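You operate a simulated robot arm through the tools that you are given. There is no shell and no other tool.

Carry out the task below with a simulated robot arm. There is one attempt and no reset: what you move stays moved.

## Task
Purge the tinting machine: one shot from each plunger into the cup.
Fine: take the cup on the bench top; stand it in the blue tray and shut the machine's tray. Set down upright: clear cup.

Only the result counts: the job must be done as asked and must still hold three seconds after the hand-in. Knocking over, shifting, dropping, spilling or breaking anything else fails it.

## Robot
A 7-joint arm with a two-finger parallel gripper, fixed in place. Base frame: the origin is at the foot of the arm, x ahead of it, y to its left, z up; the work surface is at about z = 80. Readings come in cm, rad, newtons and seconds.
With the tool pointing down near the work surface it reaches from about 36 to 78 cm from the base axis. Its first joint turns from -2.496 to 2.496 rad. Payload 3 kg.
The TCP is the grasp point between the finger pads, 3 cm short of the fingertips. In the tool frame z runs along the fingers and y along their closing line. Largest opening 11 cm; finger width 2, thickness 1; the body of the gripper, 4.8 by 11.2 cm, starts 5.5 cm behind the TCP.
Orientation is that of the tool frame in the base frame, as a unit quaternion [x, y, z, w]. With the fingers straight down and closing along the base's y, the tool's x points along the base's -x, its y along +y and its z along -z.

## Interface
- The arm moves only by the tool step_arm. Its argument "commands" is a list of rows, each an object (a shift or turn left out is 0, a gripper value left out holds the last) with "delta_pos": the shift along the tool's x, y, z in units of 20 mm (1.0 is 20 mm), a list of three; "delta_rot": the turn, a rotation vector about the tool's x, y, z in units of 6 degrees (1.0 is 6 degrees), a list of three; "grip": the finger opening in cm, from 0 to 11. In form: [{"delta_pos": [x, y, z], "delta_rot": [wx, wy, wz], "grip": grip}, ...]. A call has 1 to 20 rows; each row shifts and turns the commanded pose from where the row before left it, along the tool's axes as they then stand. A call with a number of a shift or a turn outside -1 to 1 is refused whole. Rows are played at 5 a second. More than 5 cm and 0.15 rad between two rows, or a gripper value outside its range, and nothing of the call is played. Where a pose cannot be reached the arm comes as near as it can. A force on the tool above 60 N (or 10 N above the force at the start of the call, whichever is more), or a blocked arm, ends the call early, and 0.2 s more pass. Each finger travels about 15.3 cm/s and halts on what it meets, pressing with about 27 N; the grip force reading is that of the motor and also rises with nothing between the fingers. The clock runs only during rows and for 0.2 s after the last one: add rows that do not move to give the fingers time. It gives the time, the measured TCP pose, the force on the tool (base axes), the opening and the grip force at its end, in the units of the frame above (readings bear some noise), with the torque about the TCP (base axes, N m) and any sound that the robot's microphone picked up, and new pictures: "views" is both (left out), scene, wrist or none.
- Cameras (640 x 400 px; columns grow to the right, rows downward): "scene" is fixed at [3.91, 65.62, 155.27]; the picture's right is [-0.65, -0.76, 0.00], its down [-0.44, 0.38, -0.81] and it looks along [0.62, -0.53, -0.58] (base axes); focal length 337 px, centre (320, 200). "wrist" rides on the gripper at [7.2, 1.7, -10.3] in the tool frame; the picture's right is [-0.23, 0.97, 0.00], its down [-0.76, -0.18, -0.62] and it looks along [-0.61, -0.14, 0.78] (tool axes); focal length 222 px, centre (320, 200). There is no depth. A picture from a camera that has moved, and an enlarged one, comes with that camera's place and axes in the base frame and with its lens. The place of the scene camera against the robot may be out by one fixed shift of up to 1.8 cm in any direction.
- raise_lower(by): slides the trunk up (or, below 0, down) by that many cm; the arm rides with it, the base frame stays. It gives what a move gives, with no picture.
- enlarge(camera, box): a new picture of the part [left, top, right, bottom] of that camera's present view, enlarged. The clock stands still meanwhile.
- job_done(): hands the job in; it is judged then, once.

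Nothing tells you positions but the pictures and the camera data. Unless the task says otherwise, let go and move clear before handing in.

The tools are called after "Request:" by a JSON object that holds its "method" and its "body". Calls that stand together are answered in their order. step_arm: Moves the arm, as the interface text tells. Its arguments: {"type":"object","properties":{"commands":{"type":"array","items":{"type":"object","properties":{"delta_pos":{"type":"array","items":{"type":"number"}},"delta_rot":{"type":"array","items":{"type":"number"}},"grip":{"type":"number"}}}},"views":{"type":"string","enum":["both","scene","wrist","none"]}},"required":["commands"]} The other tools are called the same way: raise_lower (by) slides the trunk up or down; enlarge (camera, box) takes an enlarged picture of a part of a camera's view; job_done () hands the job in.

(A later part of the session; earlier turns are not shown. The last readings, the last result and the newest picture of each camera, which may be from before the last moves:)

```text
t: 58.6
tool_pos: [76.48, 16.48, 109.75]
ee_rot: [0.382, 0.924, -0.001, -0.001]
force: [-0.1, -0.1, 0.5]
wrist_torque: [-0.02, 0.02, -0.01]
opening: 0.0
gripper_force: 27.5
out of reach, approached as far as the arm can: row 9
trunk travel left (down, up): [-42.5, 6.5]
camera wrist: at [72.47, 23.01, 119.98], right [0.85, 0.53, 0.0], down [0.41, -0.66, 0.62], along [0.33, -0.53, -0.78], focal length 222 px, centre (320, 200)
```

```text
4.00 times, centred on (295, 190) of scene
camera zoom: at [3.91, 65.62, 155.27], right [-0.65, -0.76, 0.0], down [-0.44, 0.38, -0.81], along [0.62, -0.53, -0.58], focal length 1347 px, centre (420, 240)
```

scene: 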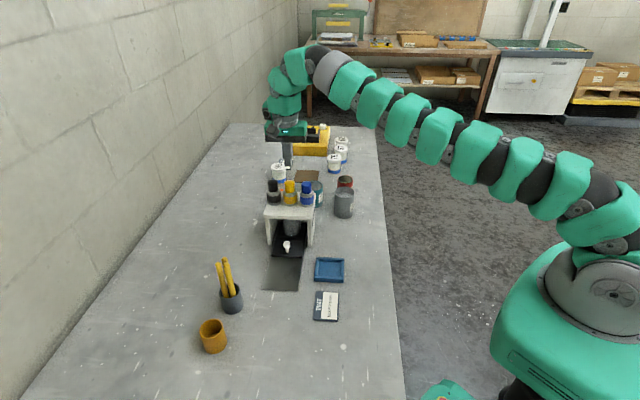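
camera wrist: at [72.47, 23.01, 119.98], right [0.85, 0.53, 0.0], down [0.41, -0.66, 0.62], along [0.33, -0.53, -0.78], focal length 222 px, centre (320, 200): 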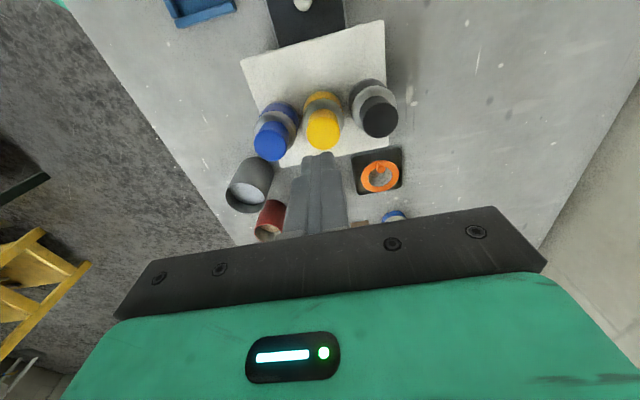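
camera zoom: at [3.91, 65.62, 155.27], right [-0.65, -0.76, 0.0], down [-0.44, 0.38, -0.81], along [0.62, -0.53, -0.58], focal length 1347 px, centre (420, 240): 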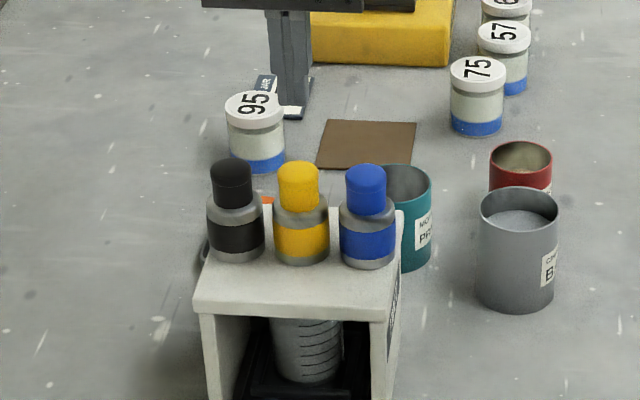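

Upright reach ends at about 78 cm, so black needs a tilted tool. I'll turn the tool back to face along x and lean it so the fingertips point outward; the caps are at about blue (73.4, 12.5), yellow (77.2, 16.1) and black (81.0, 19.8), tops near z = 100.

Request:
{"method": "step_arm", "body": {"commands": [{"delta_pos": [1, 0, -0.5]}, {"delta_pos": [1, 0, -0.5]}, {"delta_rot": [0, 0, -0.9375]}, {"delta_rot": [0, 0, -0.9375]}, {"delta_rot": [0, 0, -0.9375]}, {"delta_rot": [0, 0, -0.9375]}, {"delta_rot": [0, 0, -0.9375]}, {"delta_rot": [0, 0, -0.9375]}, {"delta_rot": [0, 0, -0.9375]}, {"delta_rot": [0, 0, -0.9375]}, {"delta_rot": [0, -1, 0]}, {"delta_rot": [0, -1, 0]}, {"delta_rot": [0, -1, 0]}, {"delta_rot": [0, -1, 0]}, {"delta_pos": [0, 0, 0]}]}}

Request:
{"method": "enlarge", "body": {"camera": "wrist", "box": [220, 80, 420, 240]}}

```text
t: 61.8
tool_pos: [73.67, 19.43, 111.75]
ee_rot: [0.0, 0.978, -0.001, 0.208]
force: [0.1, 0.5, 0.2]
wrist_torque: [0.04, -0.01, -0.01]
opening: 0.01
gripper_force: 26.6
trunk travel left (down, up): [-42.5, 6.5]
camera wrist: at [62.74, 21.29, 118.16], right [0.21, 0.97, 0.09], down [0.44, -0.18, 0.88], along [0.87, -0.14, -0.47], focal length 222 px, centre (320, 200)
```

scene: 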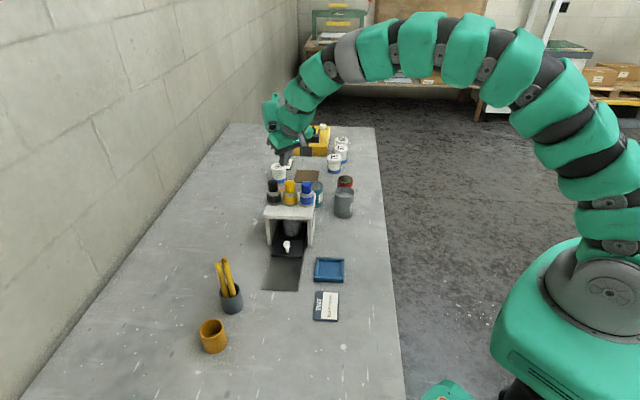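
wrist: 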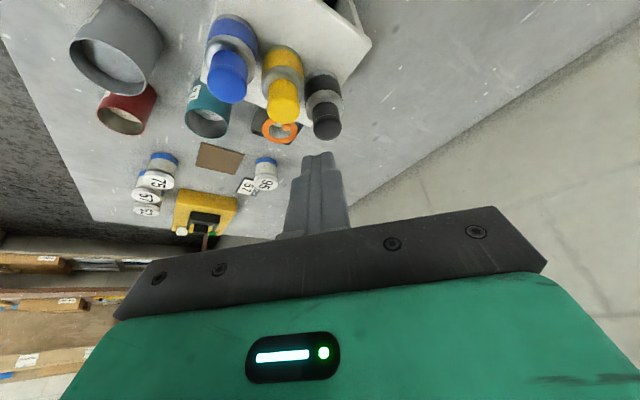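

```text
2.50 times, centred on (320, 160) of wrist
camera zoom: at [62.74, 21.29, 118.16], right [0.21, 0.97, 0.09], down [0.44, -0.18, 0.88], along [0.87, -0.14, -0.47], focal length 555 px, centre (320, 300)
```

zoom: 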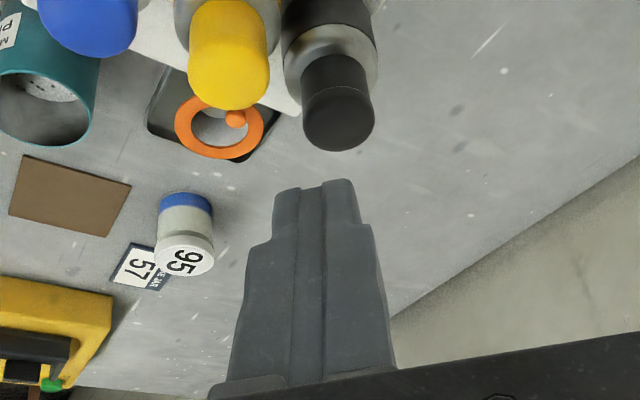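

Wrist view confirms the caps. I'll hover over the black plunger and check reach and alignment.

Request:
{"method": "step_arm", "body": {"commands": [{"delta_pos": [-0.379, 0.052, 0.853]}, {"delta_pos": [-0.379, 0.052, 0.853]}, {"delta_pos": [-0.379, 0.052, 0.853]}, {"delta_pos": [-0.379, 0.052, 0.853]}, {"delta_pos": [-0.379, 0.052, 0.853]}, {"delta_pos": [0, 0, 0]}]}}

Request:
{"method": "enlarge", "body": {"camera": "wrist", "box": [240, 80, 400, 220]}}

Request:
{"method": "enlarge", "body": {"camera": "scene", "box": [240, 150, 340, 240]}}

```text
t: 63.2
tool_pos: [80.54, 20.05, 105.45]
ee_rot: [-0.001, 0.978, -0.001, 0.207]
force: [0.1, 0.6, -0.8]
wrist_torque: [0.02, 0.02, -0.02]
opening: 0.0
gripper_force: 27.2
trunk travel left (down, up): [-42.5, 6.5]
camera wrist: at [69.65, 21.86, 111.81], right [0.21, 0.97, 0.09], down [0.44, -0.18, 0.88], along [0.87, -0.14, -0.47], focal length 222 px, centre (320, 200)
```

scene: 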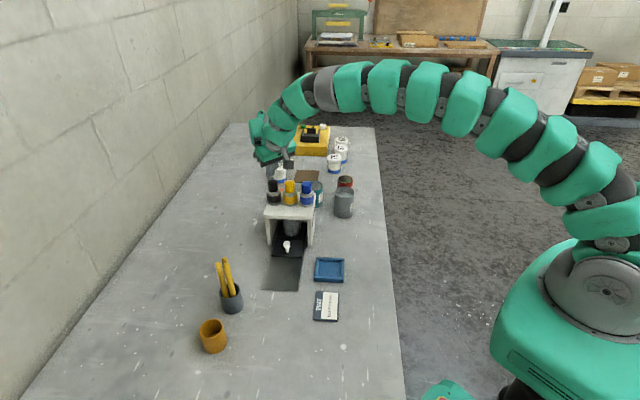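
wrist: 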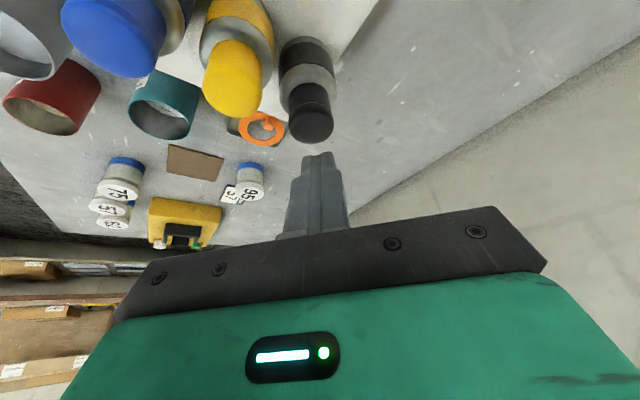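

```text
2.86 times, centred on (320, 150) of wrist
camera zoom: at [69.65, 21.86, 111.81], right [0.21, 0.97, 0.09], down [0.44, -0.18, 0.88], along [0.87, -0.14, -0.47], focal length 635 px, centre (320, 343)
```

zoom: 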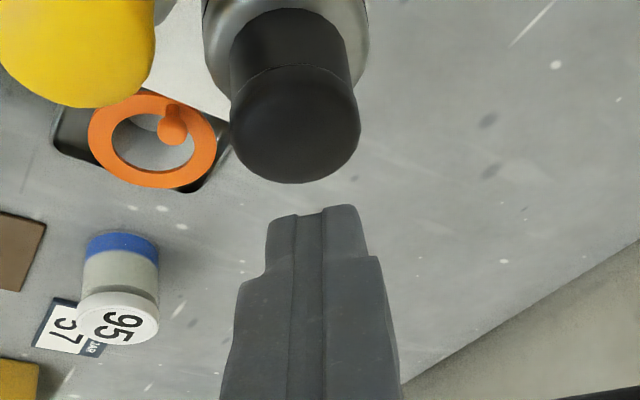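

```text
4.44 times, centred on (290, 195) of scene
camera zoom: at [3.91, 65.62, 155.27], right [-0.65, -0.76, 0.0], down [-0.44, 0.38, -0.81], along [0.62, -0.53, -0.58], focal length 1496 px, centre (453, 222)
```

zoom: 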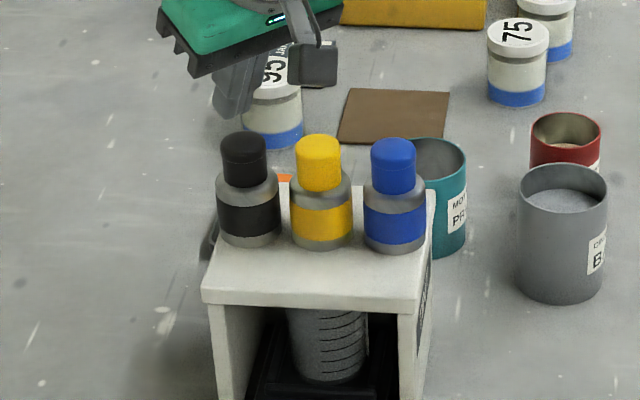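

The fingertips are right above the black cap. I'll press straight down, in slices, watching force and sound.

Request:
{"method": "step_arm", "body": {"commands": [{"delta_pos": [0.203, 0, 0.457]}, {"delta_pos": [0.203, 0, 0.457]}, {"delta_pos": [0.1, 0, 0.228]}, {"delta_pos": [0.05, 0, 0.114]}, {"delta_pos": [0, 0, 0]}], "views": "wrist"}}

```text
t: 64.4
tool_pos: [80.53, 19.9, 102.8]
ee_rot: [-0.001, 0.978, 0.0, 0.208]
force: [4.5, 2.7, 9.1]
wrist_torque: [0.09, -0.19, -0.07]
opening: 0.0
gripper_force: 26.9
trunk travel left (down, up): [-42.5, 6.5]
heard: click
camera wrist: at [69.63, 21.73, 109.24], right [0.21, 0.97, 0.09], down [0.44, -0.18, 0.88], along [0.87, -0.14, -0.47], focal length 222 px, centre (320, 200)
```

wrist: 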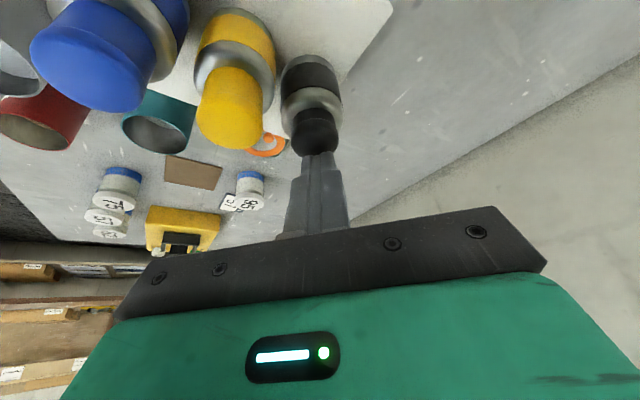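

I heard a click. I'll check whether the shot went into the cup.

Request:
{"method": "enlarge", "body": {"camera": "scene", "box": [250, 170, 330, 260]}}

Request:
{"method": "enlarge", "body": {"camera": "wrist", "box": [240, 30, 400, 170]}}

```text
4.44 times, centred on (290, 215) of scene
camera zoom: at [3.91, 65.62, 155.27], right [-0.65, -0.76, 0.0], down [-0.44, 0.38, -0.81], along [0.62, -0.53, -0.58], focal length 1496 px, centre (453, 133)
```

zoom: 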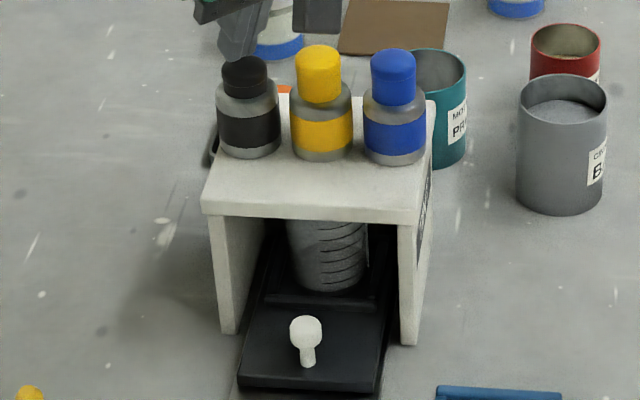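

```text
2.86 times, centred on (320, 100) of wrist
camera zoom: at [69.63, 21.73, 109.24], right [0.21, 0.97, 0.09], down [0.44, -0.18, 0.88], along [0.87, -0.14, -0.47], focal length 635 px, centre (320, 486)
```

zoom: 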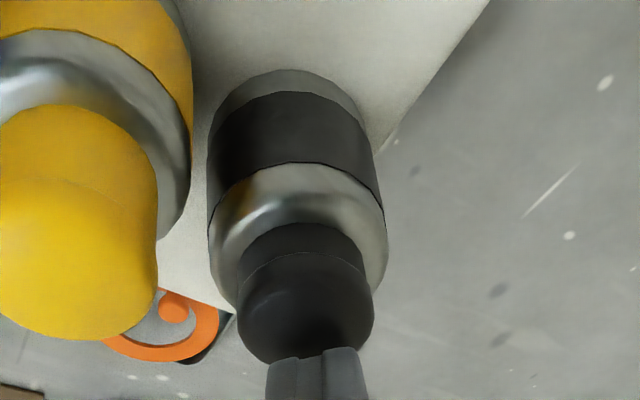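

The cap is visibly depressed and it clicked. I'll lift straight off.

Request:
{"method": "step_arm", "body": {"commands": [{"delta_pos": [-0.203, 0, -0.457]}, {"delta_pos": [-0.203, 0, -0.457]}, {"delta_pos": [-0.407, 0, -0.914]}, {"delta_pos": [0, 0, 0]}], "views": "both"}}

Request:
{"method": "enlarge", "body": {"camera": "scene", "box": [250, 170, 330, 260]}}

Request:
{"method": "enlarge", "body": {"camera": "wrist", "box": [160, 30, 400, 190]}}

```text
t: 65.4
tool_pos: [80.69, 19.88, 106.62]
ee_rot: [0.0, 0.978, -0.001, 0.207]
force: [0.7, 0.7, -0.1]
wrist_torque: [0.02, 0.01, -0.01]
opening: 0.03
gripper_force: 26.4
trunk travel left (down, up): [-42.5, 6.5]
camera wrist: at [69.66, 21.67, 113.08], right [0.21, 0.97, 0.09], down [0.44, -0.18, 0.88], along [0.87, -0.14, -0.47], focal length 222 px, centre (320, 200)
```

scene: 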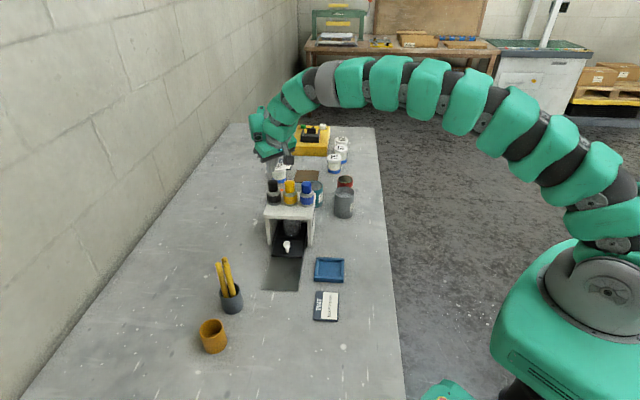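
wrist: 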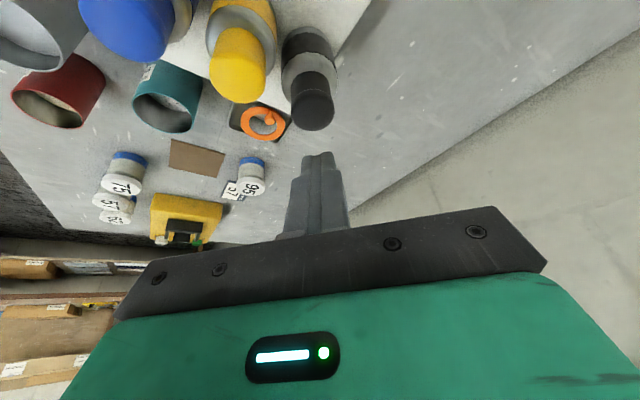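

```text
4.44 times, centred on (290, 215) of scene
camera zoom: at [3.91, 65.62, 155.27], right [-0.65, -0.76, 0.0], down [-0.44, 0.38, -0.81], along [0.62, -0.53, -0.58], focal length 1496 px, centre (453, 133)
```

zoom: 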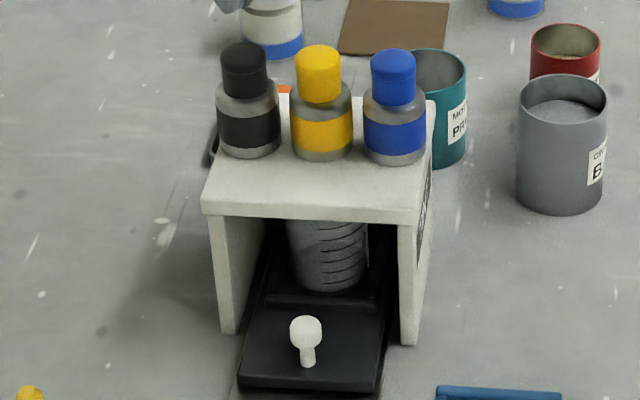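

```text
2.50 times, centred on (280, 110) of wrist
camera zoom: at [69.66, 21.67, 113.08], right [0.21, 0.97, 0.09], down [0.44, -0.18, 0.88], along [0.87, -0.14, -0.47], focal length 555 px, centre (420, 425)
```

zoom: 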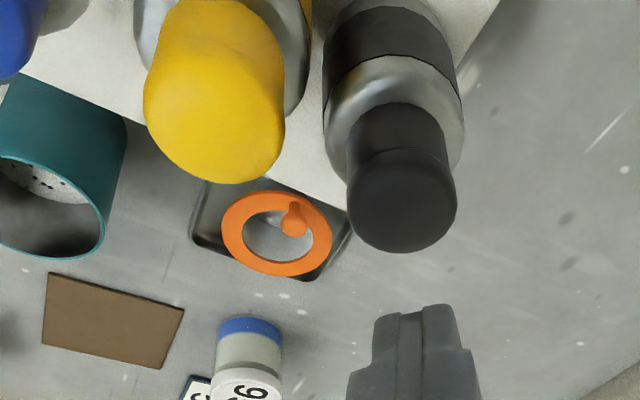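

Black is back up. Next is yellow, at (77.2, 16.25).

Request:
{"method": "step_arm", "body": {"commands": [{"delta_pos": [0.43, -0.45, -0.192]}, {"delta_pos": [0.43, -0.45, -0.192]}, {"delta_pos": [0.43, -0.45, -0.192]}, {"delta_pos": [0.43, -0.45, -0.192]}, {"delta_pos": [0, 0, 0]}]}}

Request:
{"method": "enlarge", "body": {"camera": "wrist", "box": [220, 60, 400, 200]}}

Request:
{"method": "enlarge", "body": {"camera": "scene", "box": [250, 150, 330, 240]}}

```text
t: 66.6
tool_pos: [76.9, 16.29, 106.64]
ee_rot: [0.0, 0.978, -0.001, 0.207]
force: [0.3, 0.6, -0.5]
wrist_torque: [-0.02, -0.02, -0.01]
opening: 0.0
gripper_force: 27.1
trunk travel left (down, up): [-42.5, 6.5]
camera wrist: at [65.91, 18.18, 113.1], right [0.21, 0.97, 0.09], down [0.44, -0.18, 0.88], along [0.87, -0.14, -0.47], focal length 222 px, centre (320, 200)
```

scene: 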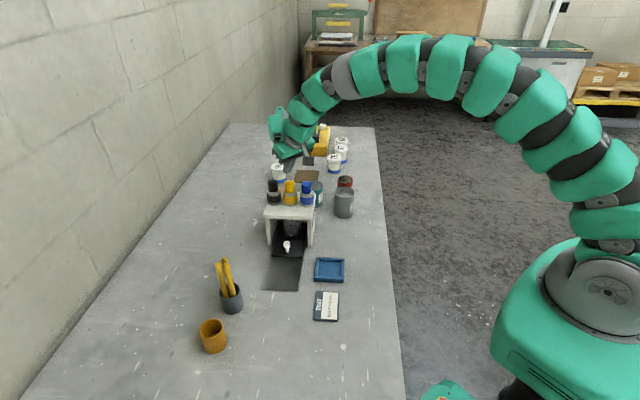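
wrist: 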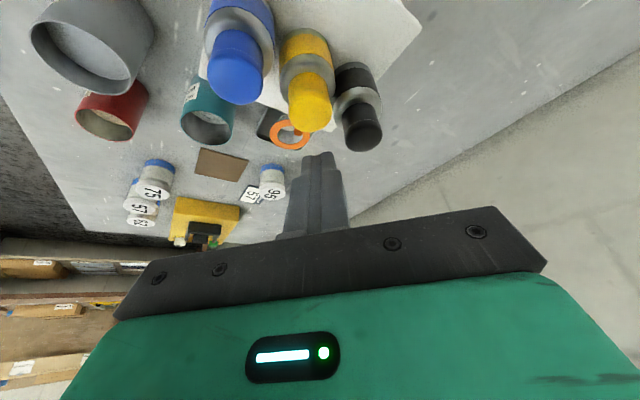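

```text
2.86 times, centred on (310, 130) of wrist
camera zoom: at [65.91, 18.18, 113.1], right [0.21, 0.97, 0.09], down [0.44, -0.18, 0.88], along [0.87, -0.14, -0.47], focal length 635 px, centre (349, 400)
```

zoom: 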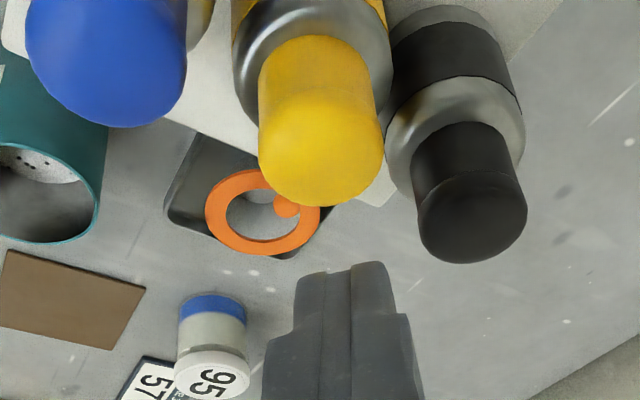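

```text
4.44 times, centred on (290, 195) of scene
camera zoom: at [3.91, 65.62, 155.27], right [-0.65, -0.76, 0.0], down [-0.44, 0.38, -0.81], along [0.62, -0.53, -0.58], focal length 1496 px, centre (453, 222)
```

zoom: 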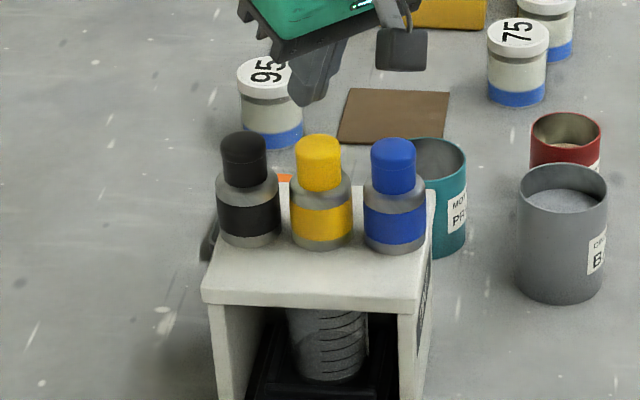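

Aligned over yellow, so I'll press it the same way.

Request:
{"method": "step_arm", "body": {"commands": [{"delta_pos": [0.203, 0, 0.457]}, {"delta_pos": [0.203, 0, 0.457]}, {"delta_pos": [0.203, 0, 0.457]}, {"delta_pos": [0.1, 0, 0.228]}, {"delta_pos": [0.09, 0, 0.2]}, {"delta_pos": [0, 0, 0]}], "views": "none"}}

```text
t: 68.0
tool_pos: [76.77, 16.22, 102.89]
ee_rot: [0.0, 0.978, -0.001, 0.208]
force: [4.7, 0.8, 7.5]
wrist_torque: [-0.02, -0.17, -0.01]
opening: 0.0
gripper_force: 27.5
trunk travel left (down, up): [-42.5, 6.5]
heard: click
```

Clicked. I'll lift and move over blue.

Request:
{"method": "step_arm", "body": {"commands": [{"delta_pos": [-0.203, 0, -0.457]}, {"delta_pos": [-0.203, 0, -0.457]}, {"delta_pos": [-0.407, 0, -0.914]}, {"delta_pos": [0.41, -0.48, -0.182]}, {"delta_pos": [0.41, -0.48, -0.182]}, {"delta_pos": [0.41, -0.48, -0.182]}, {"delta_pos": [0.41, -0.47, -0.182]}, {"delta_pos": [0, 0, 0]}]}}

Request:
{"method": "enlarge", "body": {"camera": "wrist", "box": [220, 60, 400, 200]}}

Request:
{"method": "enlarge", "body": {"camera": "scene", "box": [250, 150, 330, 240]}}

```text
t: 69.8
tool_pos: [73.32, 12.44, 106.9]
ee_rot: [-0.001, 0.978, -0.001, 0.207]
force: [1.0, 0.2, 0.2]
wrist_torque: [0.01, 0.03, -0.05]
opening: 0.02
gripper_force: 27.6
trunk travel left (down, up): [-42.5, 6.5]
camera wrist: at [62.31, 14.29, 113.29], right [0.21, 0.97, 0.09], down [0.44, -0.18, 0.88], along [0.87, -0.14, -0.47], focal length 222 px, centre (320, 200)
```

scene: 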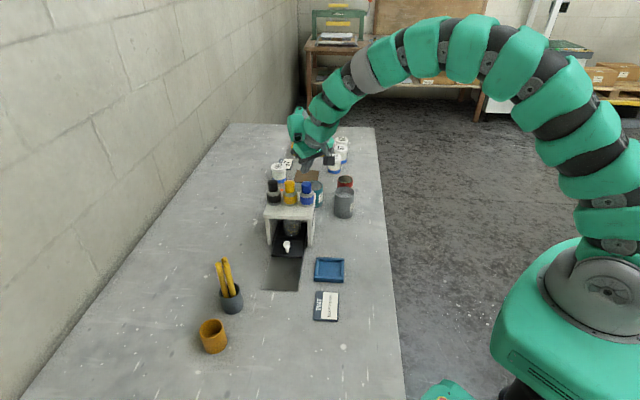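
wrist: 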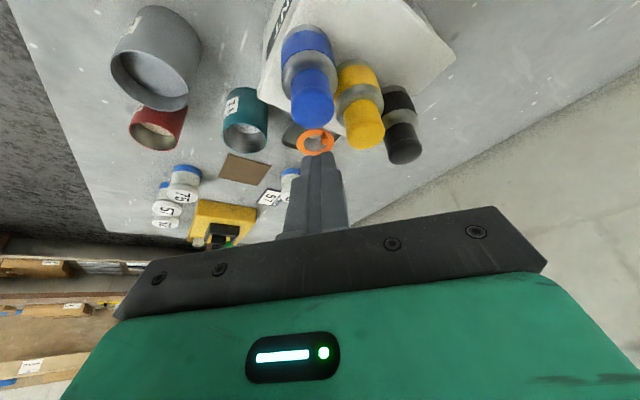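

```text
2.86 times, centred on (310, 130) of wrist
camera zoom: at [62.31, 14.29, 113.29], right [0.21, 0.97, 0.09], down [0.44, -0.18, 0.88], along [0.87, -0.14, -0.47], focal length 635 px, centre (349, 400)
```

zoom: 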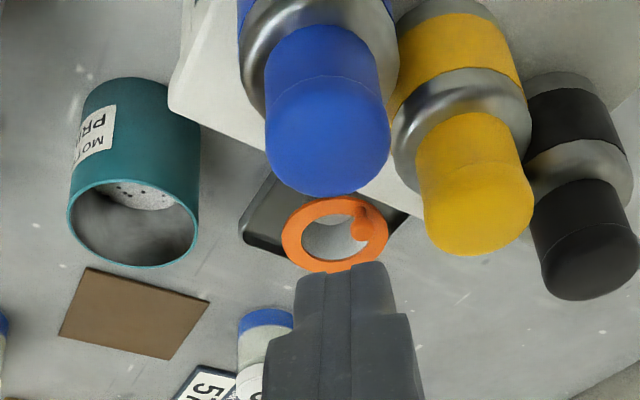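

```text
4.44 times, centred on (290, 195) of scene
camera zoom: at [3.91, 65.62, 155.27], right [-0.65, -0.76, 0.0], down [-0.44, 0.38, -0.81], along [0.62, -0.53, -0.58], focal length 1496 px, centre (453, 222)
```

zoom: 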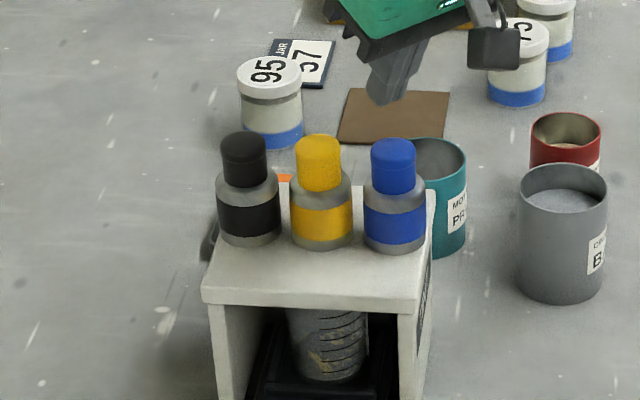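

Tint is showing in the cup. I'm aligned over blue, so I'll press.

Request:
{"method": "step_arm", "body": {"commands": [{"delta_pos": [0.25, 0.07, 0.44]}, {"delta_pos": [0.203, 0, 0.457]}, {"delta_pos": [0.203, 0, 0.457]}, {"delta_pos": [0.1, 0, 0.228]}, {"delta_pos": [0.1, 0, 0.228]}, {"delta_pos": [0.03, 0, 0.07]}, {"delta_pos": [0, 0, 0]}], "views": "none"}}

```text
t: 71.4
tool_pos: [73.05, 12.71, 102.8]
ee_rot: [0.0, 0.978, -0.001, 0.209]
force: [2.6, -1.3, 12.0]
wrist_torque: [-0.03, -0.1, 0.04]
opening: 0.0
gripper_force: 27.0
trunk travel left (down, up): [-42.5, 6.5]
heard: click
```

Clicked: all three plungers have been pressed once. I'll lift off and return to the tray knob.

Request:
{"method": "step_arm", "body": {"commands": [{"delta_pos": [-0.203, 0, -0.457]}, {"delta_pos": [-0.203, 0, -0.457]}, {"delta_pos": [-0.407, 0, -0.914]}, {"delta_pos": [-0.407, 0, -0.914]}, {"delta_pos": [-0.407, 0, -0.914]}, {"delta_rot": [0, 1, 0]}, {"delta_rot": [0, 1, 0]}, {"delta_rot": [0, 1, 0]}, {"delta_rot": [0, 1, 0]}, {"delta_pos": [0, 0, 0]}], "views": "none"}}

Request:
{"method": "step_arm", "body": {"commands": [{"delta_rot": [0, 0, 0.9375]}, {"delta_rot": [0, 0, 0.9375]}, {"delta_rot": [0, 0, 0.9375]}, {"delta_rot": [0, 0, 0.9375]}, {"delta_rot": [0, 0, 0.9375]}, {"delta_rot": [0, 0, 0.9375]}, {"delta_rot": [0, 0, 0.9375]}, {"delta_rot": [0, 0, 0.9375]}, {"delta_pos": [0.91, 0.338, 0]}, {"delta_pos": [0.91, 0.338, 0]}, {"delta_pos": [0.91, 0.338, 0]}, {"delta_pos": [0.91, 0.338, 0]}, {"delta_pos": [0.91, 0.338, 0]}, {"delta_pos": [0.91, 0.338, 0]}, {"delta_pos": [0.91, 0.338, 0]}, {"delta_pos": [0.91, 0.338, 0]}, {"delta_pos": [0, 0, 0], "grip": 5.5}]}}

Request:
{"method": "enlarge", "body": {"camera": "scene", "box": [250, 170, 330, 260]}}

```text
t: 73.6
tool_pos: [73.38, 12.6, 110.57]
ee_rot: [-0.001, 1.0, -0.001, 0.0]
force: [0.1, -0.5, 0.7]
wrist_torque: [-0.01, 0.04, 0.01]
opening: 0.0
gripper_force: 26.5
trunk travel left (down, up): [-42.5, 6.5]
```

```text
t: 77.2
tool_pos: [66.89, 26.61, 110.52]
ee_rot: [0.383, 0.924, -0.001, 0.0]
force: [0.0, 0.6, -0.2]
wrist_torque: [0.02, 0.01, -0.01]
opening: 5.52
gripper_force: 0.1
trunk travel left (down, up): [-42.5, 6.5]
camera wrist: at [62.84, 33.04, 120.85], right [0.85, 0.53, 0.0], down [0.41, -0.66, 0.62], along [0.33, -0.53, -0.78], focal length 222 px, centre (320, 200)
```

scene: 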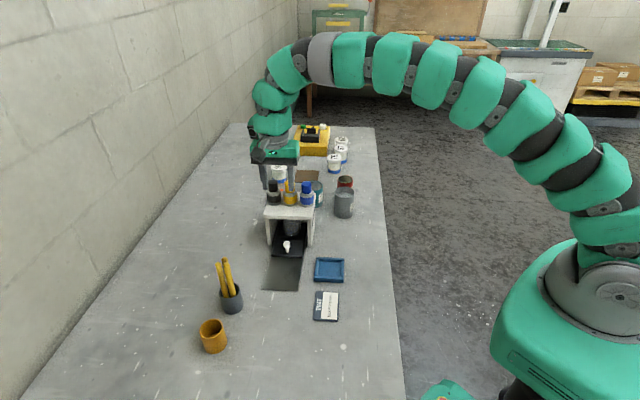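
wrist: 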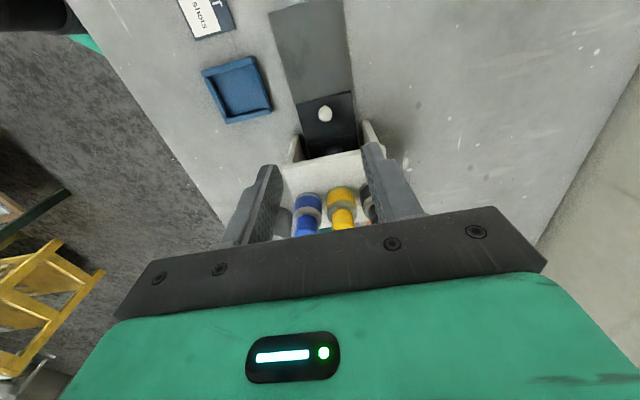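

```text
4.44 times, centred on (290, 215) of scene
camera zoom: at [3.91, 65.62, 155.27], right [-0.65, -0.76, 0.0], down [-0.44, 0.38, -0.81], along [0.62, -0.53, -0.58], focal length 1496 px, centre (453, 133)
```

zoom: 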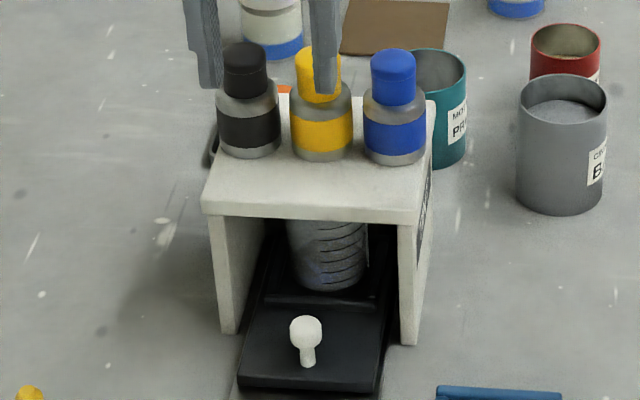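

The cup shows tint now. I'll tilt and descend to the knob.

Request:
{"method": "step_arm", "body": {"commands": [{"delta_rot": [0, -1, 0]}, {"delta_rot": [0, -1, 0]}, {"delta_rot": [0, -1, 0]}, {"delta_rot": [0, -1, 0]}, {"delta_pos": [0.236, -0.0055, 0.908]}, {"delta_pos": [0.236, -0.0055, 0.908]}, {"delta_pos": [0.236, -0.0055, 0.908]}, {"delta_pos": [0.236, -0.0055, 0.908]}, {"delta_pos": [0.236, -0.0055, 0.908]}, {"delta_pos": [0.236, -0.0055, 0.908]}, {"delta_pos": [0.236, -0.0055, 0.908]}, {"delta_pos": [0.236, -0.0055, 0.908]}, {"delta_pos": [0.236, -0.0055, 0.908]}, {"delta_pos": [0.236, -0.0055, 0.908]}, {"delta_pos": [0, 0, 0]}]}}

Request:
{"method": "enlarge", "body": {"camera": "wrist", "box": [220, 60, 420, 240]}}

```text
t: 80.4
tool_pos: [68.82, 24.47, 92.11]
ee_rot: [0.373, 0.904, -0.081, 0.192]
force: [-0.4, -0.3, -0.1]
wrist_torque: [0.0, 0.0, -0.01]
opening: 5.5
gripper_force: 0.1
trunk travel left (down, up): [-42.5, 6.5]
camera wrist: at [62.27, 33.34, 98.58], right [0.83, 0.54, 0.09], down [0.19, -0.44, 0.88], along [0.52, -0.72, -0.47], focal length 222 px, centre (320, 200)
```

scene: 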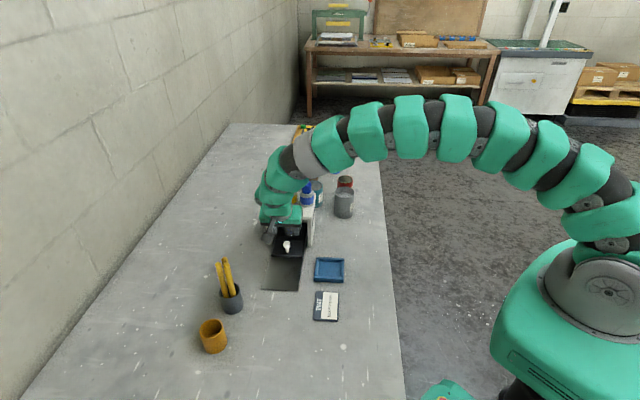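
wrist: 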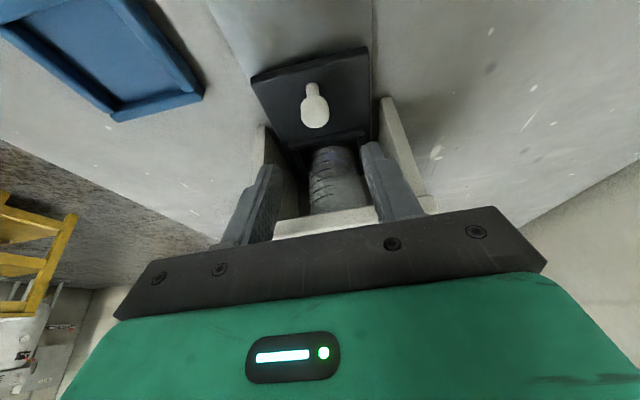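

```text
2.22 times, centred on (320, 150) of wrist
camera zoom: at [62.27, 33.34, 98.58], right [0.83, 0.54, 0.09], down [0.19, -0.44, 0.88], along [0.52, -0.72, -0.47], focal length 494 px, centre (320, 311)
```

zoom: 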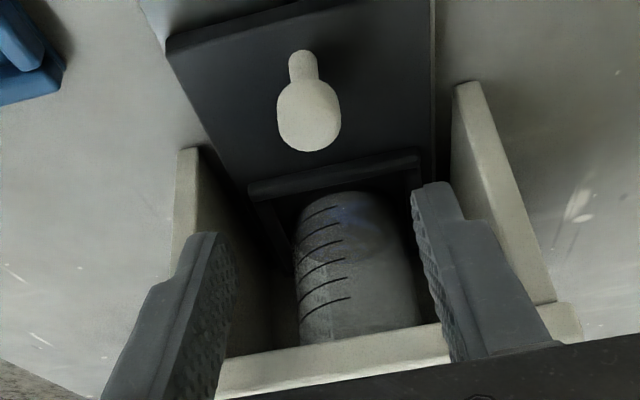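

Request:
{"method": "step_arm", "body": {"commands": [{"delta_pos": [0.48, 0.02, 0.92]}, {"delta_pos": [0.48, 0.02, 0.92]}, {"delta_pos": [0.48, 0.02, 0.92]}, {"delta_pos": [0, 0, 0]}, {"grip": 3}, {"grip": 1.5}, {"grip": 1.5}, {"grip": 1.5}], "views": "wrist"}}

```text
t: 82.2
tool_pos: [68.67, 24.71, 85.71]
ee_rot: [0.373, 0.904, -0.08, 0.193]
force: [0.9, 0.1, 0.5]
wrist_torque: [-0.08, -0.05, 0.01]
opening: 2.11
gripper_force: 45.5
trunk travel left (down, up): [-42.5, 6.5]
camera wrist: at [62.0, 33.7, 92.21], right [0.83, 0.54, 0.09], down [0.19, -0.44, 0.88], along [0.52, -0.72, -0.47], focal length 222 px, centre (320, 200)
```

wrist: 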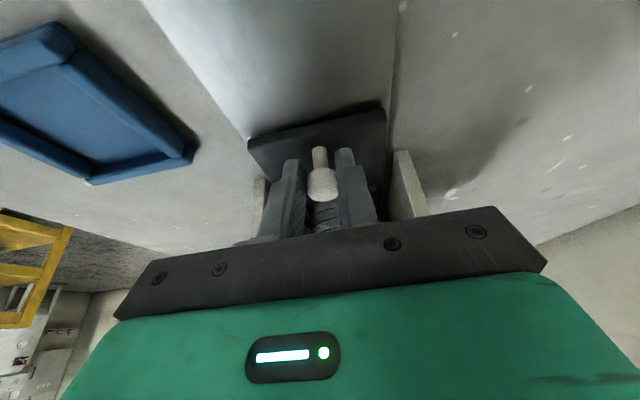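

I have the knob. I'll pull the tray out smoothly.

Request:
{"method": "step_arm", "body": {"commands": [{"delta_pos": [0.1, 0, -0.045]}, {"delta_pos": [0.18, 0, -0.081]}, {"delta_pos": [0.274, 0, -0.122]}, {"delta_pos": [0.274, 0, -0.122]}, {"delta_pos": [0.274, 0, -0.122]}, {"delta_pos": [0.274, 0, -0.122]}, {"delta_pos": [0.274, 0, -0.122]}, {"delta_pos": [0.274, 0, -0.122]}, {"delta_pos": [0.274, 0, -0.122]}, {"delta_pos": [0.274, 0, -0.122]}, {"delta_pos": [0.274, 0, -0.122]}, {"delta_pos": [0.274, 0, -0.122]}, {"delta_pos": [0.274, 0, -0.122]}, {"delta_pos": [0.274, 0, -0.122]}, {"delta_pos": [0.274, 0, -0.122]}, {"delta_pos": [0.274, 0, -0.122]}, {"delta_pos": [0.274, 0, -0.122]}, {"delta_pos": [0.274, 0, -0.122]}, {"delta_pos": [0.18, 0, -0.081]}, {"delta_pos": [0, 0, 0]}]}}

```text
t: 86.4
tool_pos: [61.09, 32.27, 85.75]
ee_rot: [0.373, 0.904, -0.081, 0.192]
force: [-17.7, -18.5, -18.5]
wrist_torque: [-0.27, 0.34, -0.37]
opening: 2.1
gripper_force: 45.5
trunk travel left (down, up): [-42.5, 6.5]
camera wrist: at [54.49, 41.25, 92.24], right [0.84, 0.54, 0.09], down [0.19, -0.44, 0.88], along [0.52, -0.72, -0.47], focal length 222 px, centre (320, 200)
```

scene: 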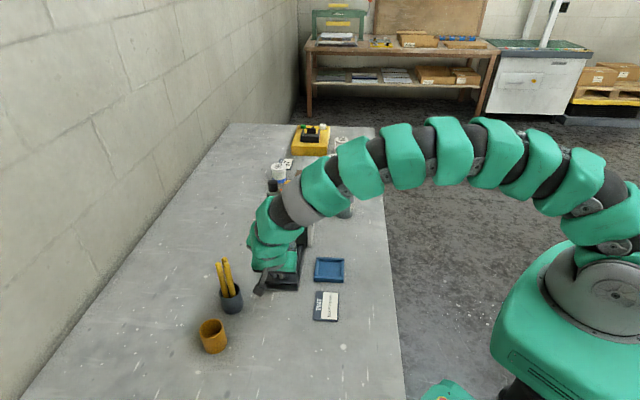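
wrist: 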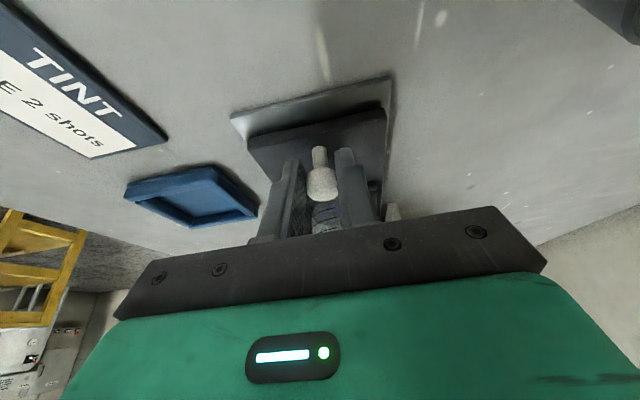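

The tray is out. I'll relieve the side load, release and back away to view the cup.

Request:
{"method": "step_arm", "body": {"commands": [{"delta_pos": [0, -0.13, 0]}, {"delta_pos": [0, 0, 0]}, {"grip": 5}, {"grip": 5}, {"grip": 5}, {"delta_pos": [0, 0, -0.5]}, {"delta_pos": [0, 0, -1]}, {"delta_pos": [0, 0, -1]}, {"delta_pos": [0, 0, -1]}, {"delta_pos": [0, 0, -1]}, {"delta_pos": [0, 0, -1], "delta_rot": [0, 1, 0]}, {"delta_pos": [0, 0, -1], "delta_rot": [0, 1, 0]}, {"delta_pos": [0, 0, -1], "delta_rot": [0, 1, 0]}, {"delta_pos": [0, 0, -1], "delta_rot": [0, 1, 0]}, {"delta_pos": [-0.8, 0, 0], "grip": 9}, {"delta_pos": [-0.8, 0, 0]}, {"delta_pos": [-0.8, 0, 0]}, {"delta_pos": [-0.8, 0, 0]}, {"delta_pos": [0, 0, 0]}]}}

Request:
{"method": "enlarge", "body": {"camera": "wrist", "box": [240, 100, 400, 240]}}

Request:
{"method": "enlarge", "body": {"camera": "scene", "box": [245, 190, 355, 300]}}

```text
t: 90.4
tool_pos: [61.26, 31.46, 101.64]
ee_rot: [0.382, 0.924, -0.001, 0.0]
force: [0.6, 0.2, -0.2]
wrist_torque: [0.0, 0.0, -0.02]
opening: 8.99
gripper_force: 0.1
trunk travel left (down, up): [-42.5, 6.5]
camera wrist: at [57.27, 38.0, 111.91], right [0.85, 0.53, 0.0], down [0.41, -0.66, 0.62], along [0.33, -0.53, -0.78], focal length 222 px, centre (320, 200)
```

scene: 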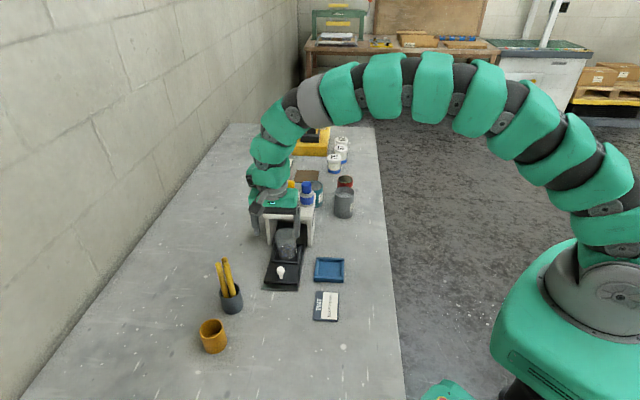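
wrist: 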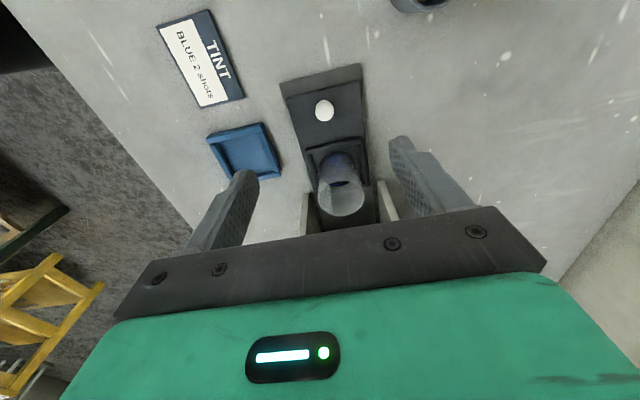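

```text
2.86 times, centred on (320, 170) of wrist
camera zoom: at [57.27, 38.0, 111.91], right [0.85, 0.53, 0.0], down [0.41, -0.66, 0.62], along [0.33, -0.53, -0.78], focal length 635 px, centre (320, 286)
```

zoom: 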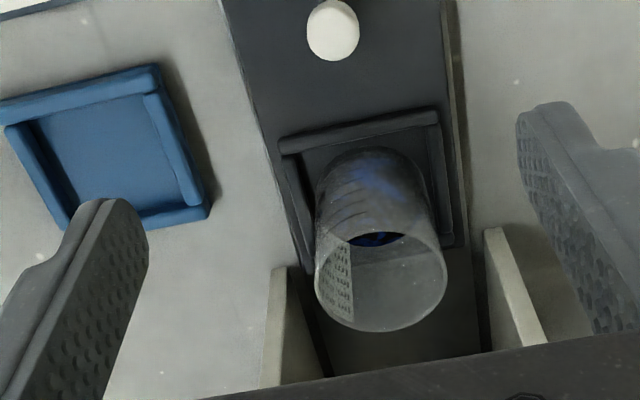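

```text
3.64 times, centred on (300, 245) of scene
camera zoom: at [3.91, 65.62, 155.27], right [-0.65, -0.76, 0.0], down [-0.44, 0.38, -0.81], along [0.62, -0.53, -0.58], focal length 1224 px, centre (393, 36)
```

zoom: 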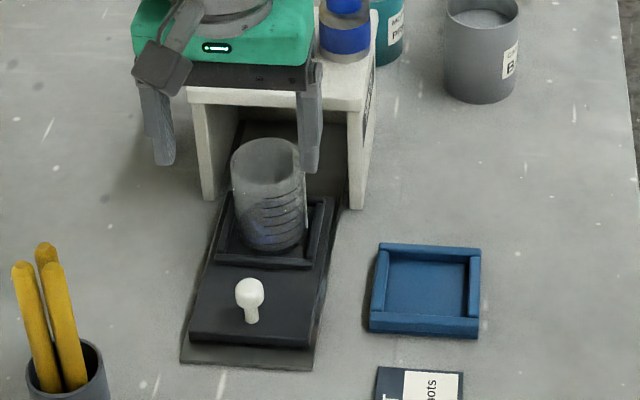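

The cup stands upright in the recess with tint in it, at about (69.0, 24.45). I'll move over it and descend partway.

Request:
{"method": "step_arm", "body": {"commands": [{"delta_pos": [-0.869, 0.042, 0], "grip": 9}, {"delta_pos": [-0.869, 0.042, 0]}, {"delta_pos": [-0.869, 0.042, 0]}, {"delta_pos": [-0.869, 0.042, 0]}, {"delta_pos": [-0.869, 0.042, 0]}, {"delta_pos": [-0.869, 0.042, 0]}, {"delta_pos": [0, 0, 0.8]}, {"delta_pos": [0, 0, 0.8]}, {"delta_pos": [0, 0, 0.8]}, {"delta_pos": [0, 0, 0]}]}}

Request:
{"method": "enlarge", "body": {"camera": "wrist", "box": [240, 80, 400, 240]}}

```text
t: 92.6
tool_pos: [69.17, 24.62, 96.55]
ee_rot: [0.382, 0.924, -0.001, -0.001]
force: [0.0, 0.3, -0.1]
wrist_torque: [0.0, -0.02, 0.01]
opening: 9.0
gripper_force: 0.0
trunk travel left (down, up): [-42.5, 6.5]
camera wrist: at [65.14, 31.07, 106.82], right [0.85, 0.53, 0.0], down [0.41, -0.66, 0.62], along [0.33, -0.53, -0.78], focal length 222 px, centre (320, 200)
```

scene: 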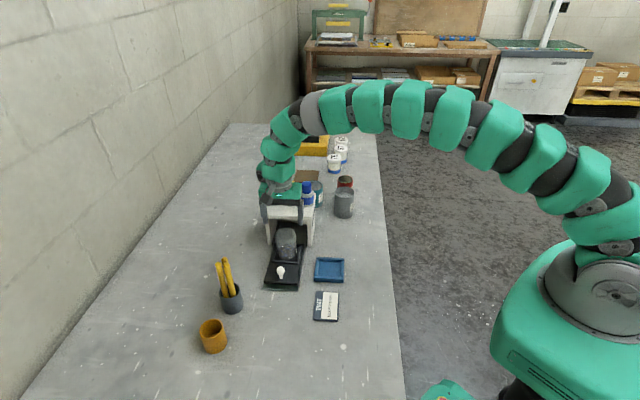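
wrist: 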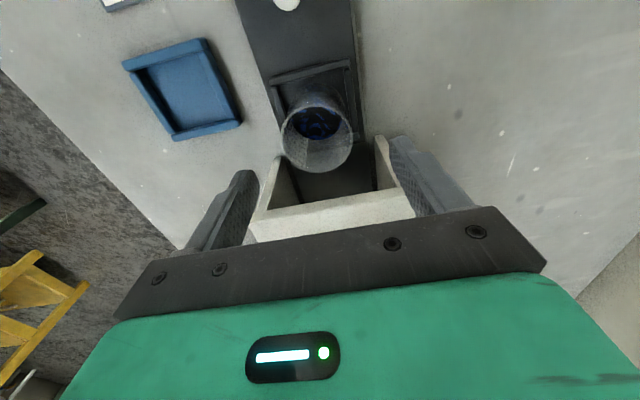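

```text
2.50 times, centred on (320, 160) of wrist
camera zoom: at [65.14, 31.07, 106.82], right [0.85, 0.53, 0.0], down [0.41, -0.66, 0.62], along [0.33, -0.53, -0.78], focal length 555 px, centre (320, 300)
```

zoom: 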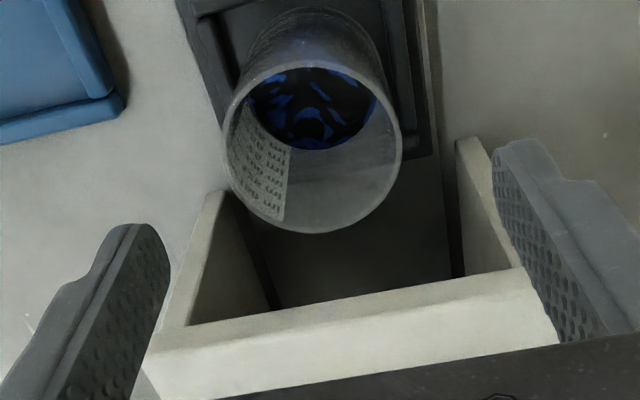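

Cup rim centre is at (68.86, 24.62). I'll adjust slightly, lower to grip height and close.

Request:
{"method": "step_arm", "body": {"commands": [{"delta_pos": [0.14, -0.11, 0.6]}, {"delta_pos": [0, 0, 0.8]}, {"delta_pos": [0, 0, 0.8]}, {"delta_pos": [0, 0, 0.8]}, {"delta_pos": [0, 0, 0.8]}, {"delta_pos": [0, 0, 0.47]}, {"delta_pos": [0, 0, 0]}, {"grip": 8}, {"grip": 7}, {"grip": 6.2}, {"grip": 5.4}, {"grip": 5.4}, {"grip": 5.4}]}}

Request:
{"method": "enlarge", "body": {"camera": "scene", "box": [245, 190, 355, 300]}}

```text
t: 95.4
tool_pos: [68.78, 24.65, 88.22]
ee_rot: [0.382, 0.924, -0.001, -0.001]
force: [-0.1, 0.1, 0.4]
wrist_torque: [0.06, -0.08, 0.02]
opening: 5.91
gripper_force: 27.3
trunk travel left (down, up): [-42.5, 6.5]
camera wrist: at [64.77, 31.01, 98.41], right [0.85, 0.53, 0.0], down [0.41, -0.66, 0.62], along [0.33, -0.53, -0.78], focal length 222 px, centre (320, 200)
```

scene: 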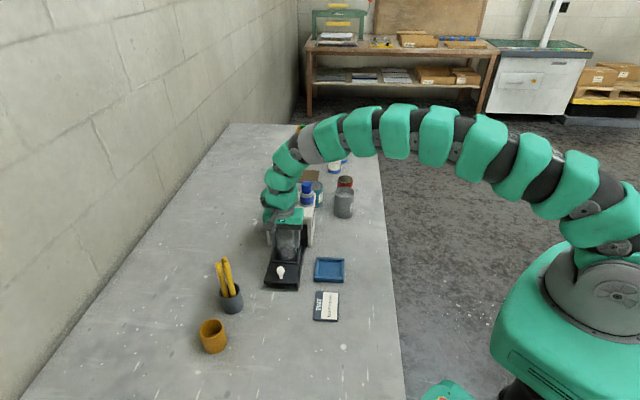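
wrist: 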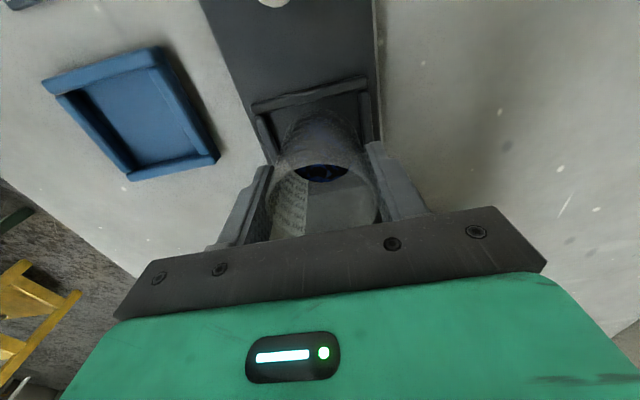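

```text
3.64 times, centred on (300, 245) of scene
camera zoom: at [3.91, 65.62, 155.27], right [-0.65, -0.76, 0.0], down [-0.44, 0.38, -0.81], along [0.62, -0.53, -0.58], focal length 1224 px, centre (393, 36)
```

zoom: 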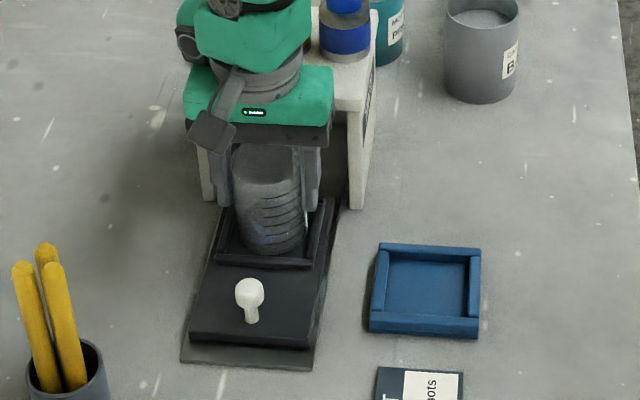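

The cup is gripped. I'll lift it straight out smoothly, then move sideways towards the blue tray for a clear look at it.

Request:
{"method": "step_arm", "body": {"commands": [{"delta_pos": [0, 0, -0.2]}, {"delta_pos": [0, 0, -0.4]}, {"delta_pos": [0, 0, -0.6]}, {"delta_pos": [0, 0, -0.7]}, {"delta_pos": [0, 0, -0.7]}, {"delta_pos": [0, 0, -0.7]}, {"delta_pos": [0, 0, -0.7]}, {"delta_pos": [0, 0, -0.7]}, {"delta_pos": [0, 0, -0.6]}, {"delta_pos": [0, 0, -0.4]}, {"delta_pos": [0, 0, -0.2]}, {"delta_pos": [0, 0, 0]}], "views": "scene"}}

Request:
{"method": "step_arm", "body": {"commands": [{"delta_pos": [0, -0.2, 0]}, {"delta_pos": [0, -0.4, 0]}, {"delta_pos": [0, -0.6, 0]}, {"delta_pos": [0, -0.7, 0]}, {"delta_pos": [0, -0.7, 0]}, {"delta_pos": [0, -0.7, 0]}, {"delta_pos": [0, -0.7, 0]}, {"delta_pos": [0, -0.7, 0]}, {"delta_pos": [0, -0.7, 0]}, {"delta_pos": [0, -0.6, 0]}, {"delta_pos": [0, -0.4, 0]}, {"delta_pos": [0, -0.2, 0]}, {"delta_pos": [0, 0, 0]}]}}

Request:
{"method": "enlarge", "body": {"camera": "wrist", "box": [240, 40, 400, 200]}}

```text
t: 98.0
tool_pos: [68.74, 24.75, 99.99]
ee_rot: [0.382, 0.924, 0.0, 0.0]
force: [-0.6, -1.0, 0.1]
wrist_torque: [0.03, 0.01, -0.01]
opening: 5.87
gripper_force: 27.5
trunk travel left (down, up): [-42.5, 6.5]
```

scene: 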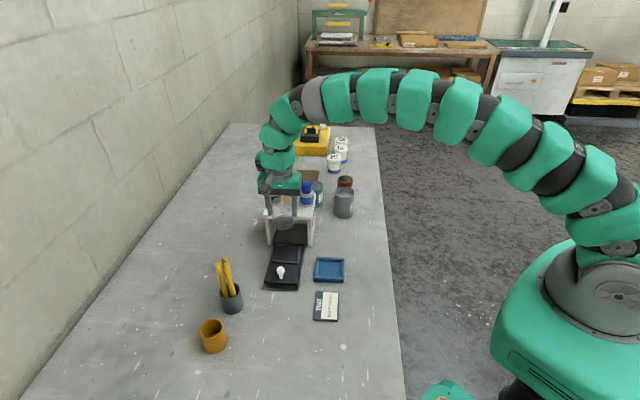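

```text
t: 100.8
tool_pos: [59.46, 15.56, 99.99]
ee_rot: [0.382, 0.924, 0.0, 0.0]
force: [-0.3, -0.4, 0.2]
wrist_torque: [-0.01, -0.03, 0.03]
opening: 5.9
gripper_force: 26.7
trunk travel left (down, up): [-42.5, 6.5]
camera wrist: at [55.49, 21.89, 110.23], right [0.85, 0.53, 0.0], down [0.41, -0.66, 0.62], along [0.33, -0.53, -0.78], focal length 222 px, centre (320, 200)
```

scene: 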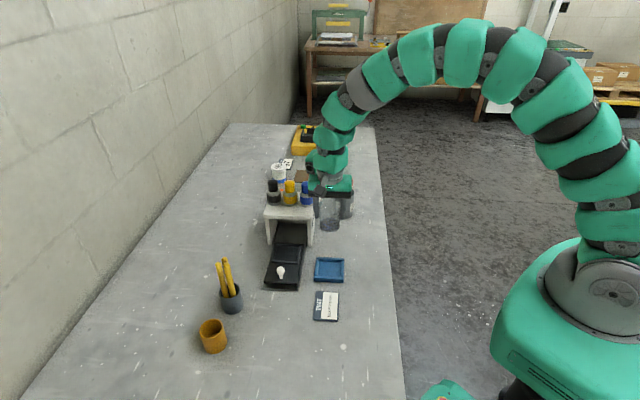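
wrist: 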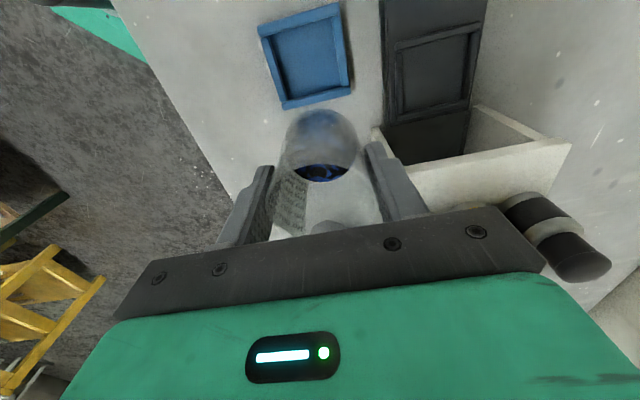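

```text
2.50 times, centred on (320, 120) of wrist
camera zoom: at [55.49, 21.89, 110.23], right [0.85, 0.53, 0.0], down [0.41, -0.66, 0.62], along [0.33, -0.53, -0.78], focal length 555 px, centre (320, 400)
```

zoom: 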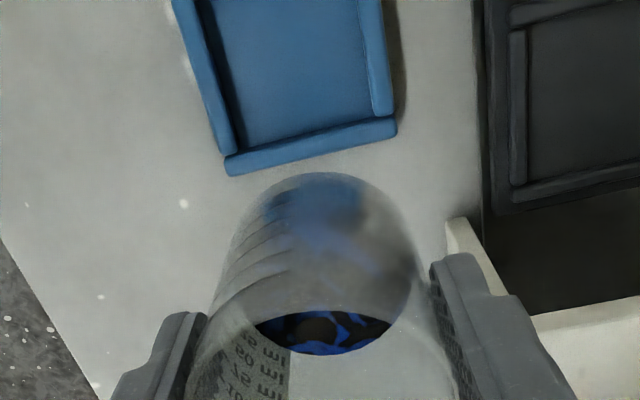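

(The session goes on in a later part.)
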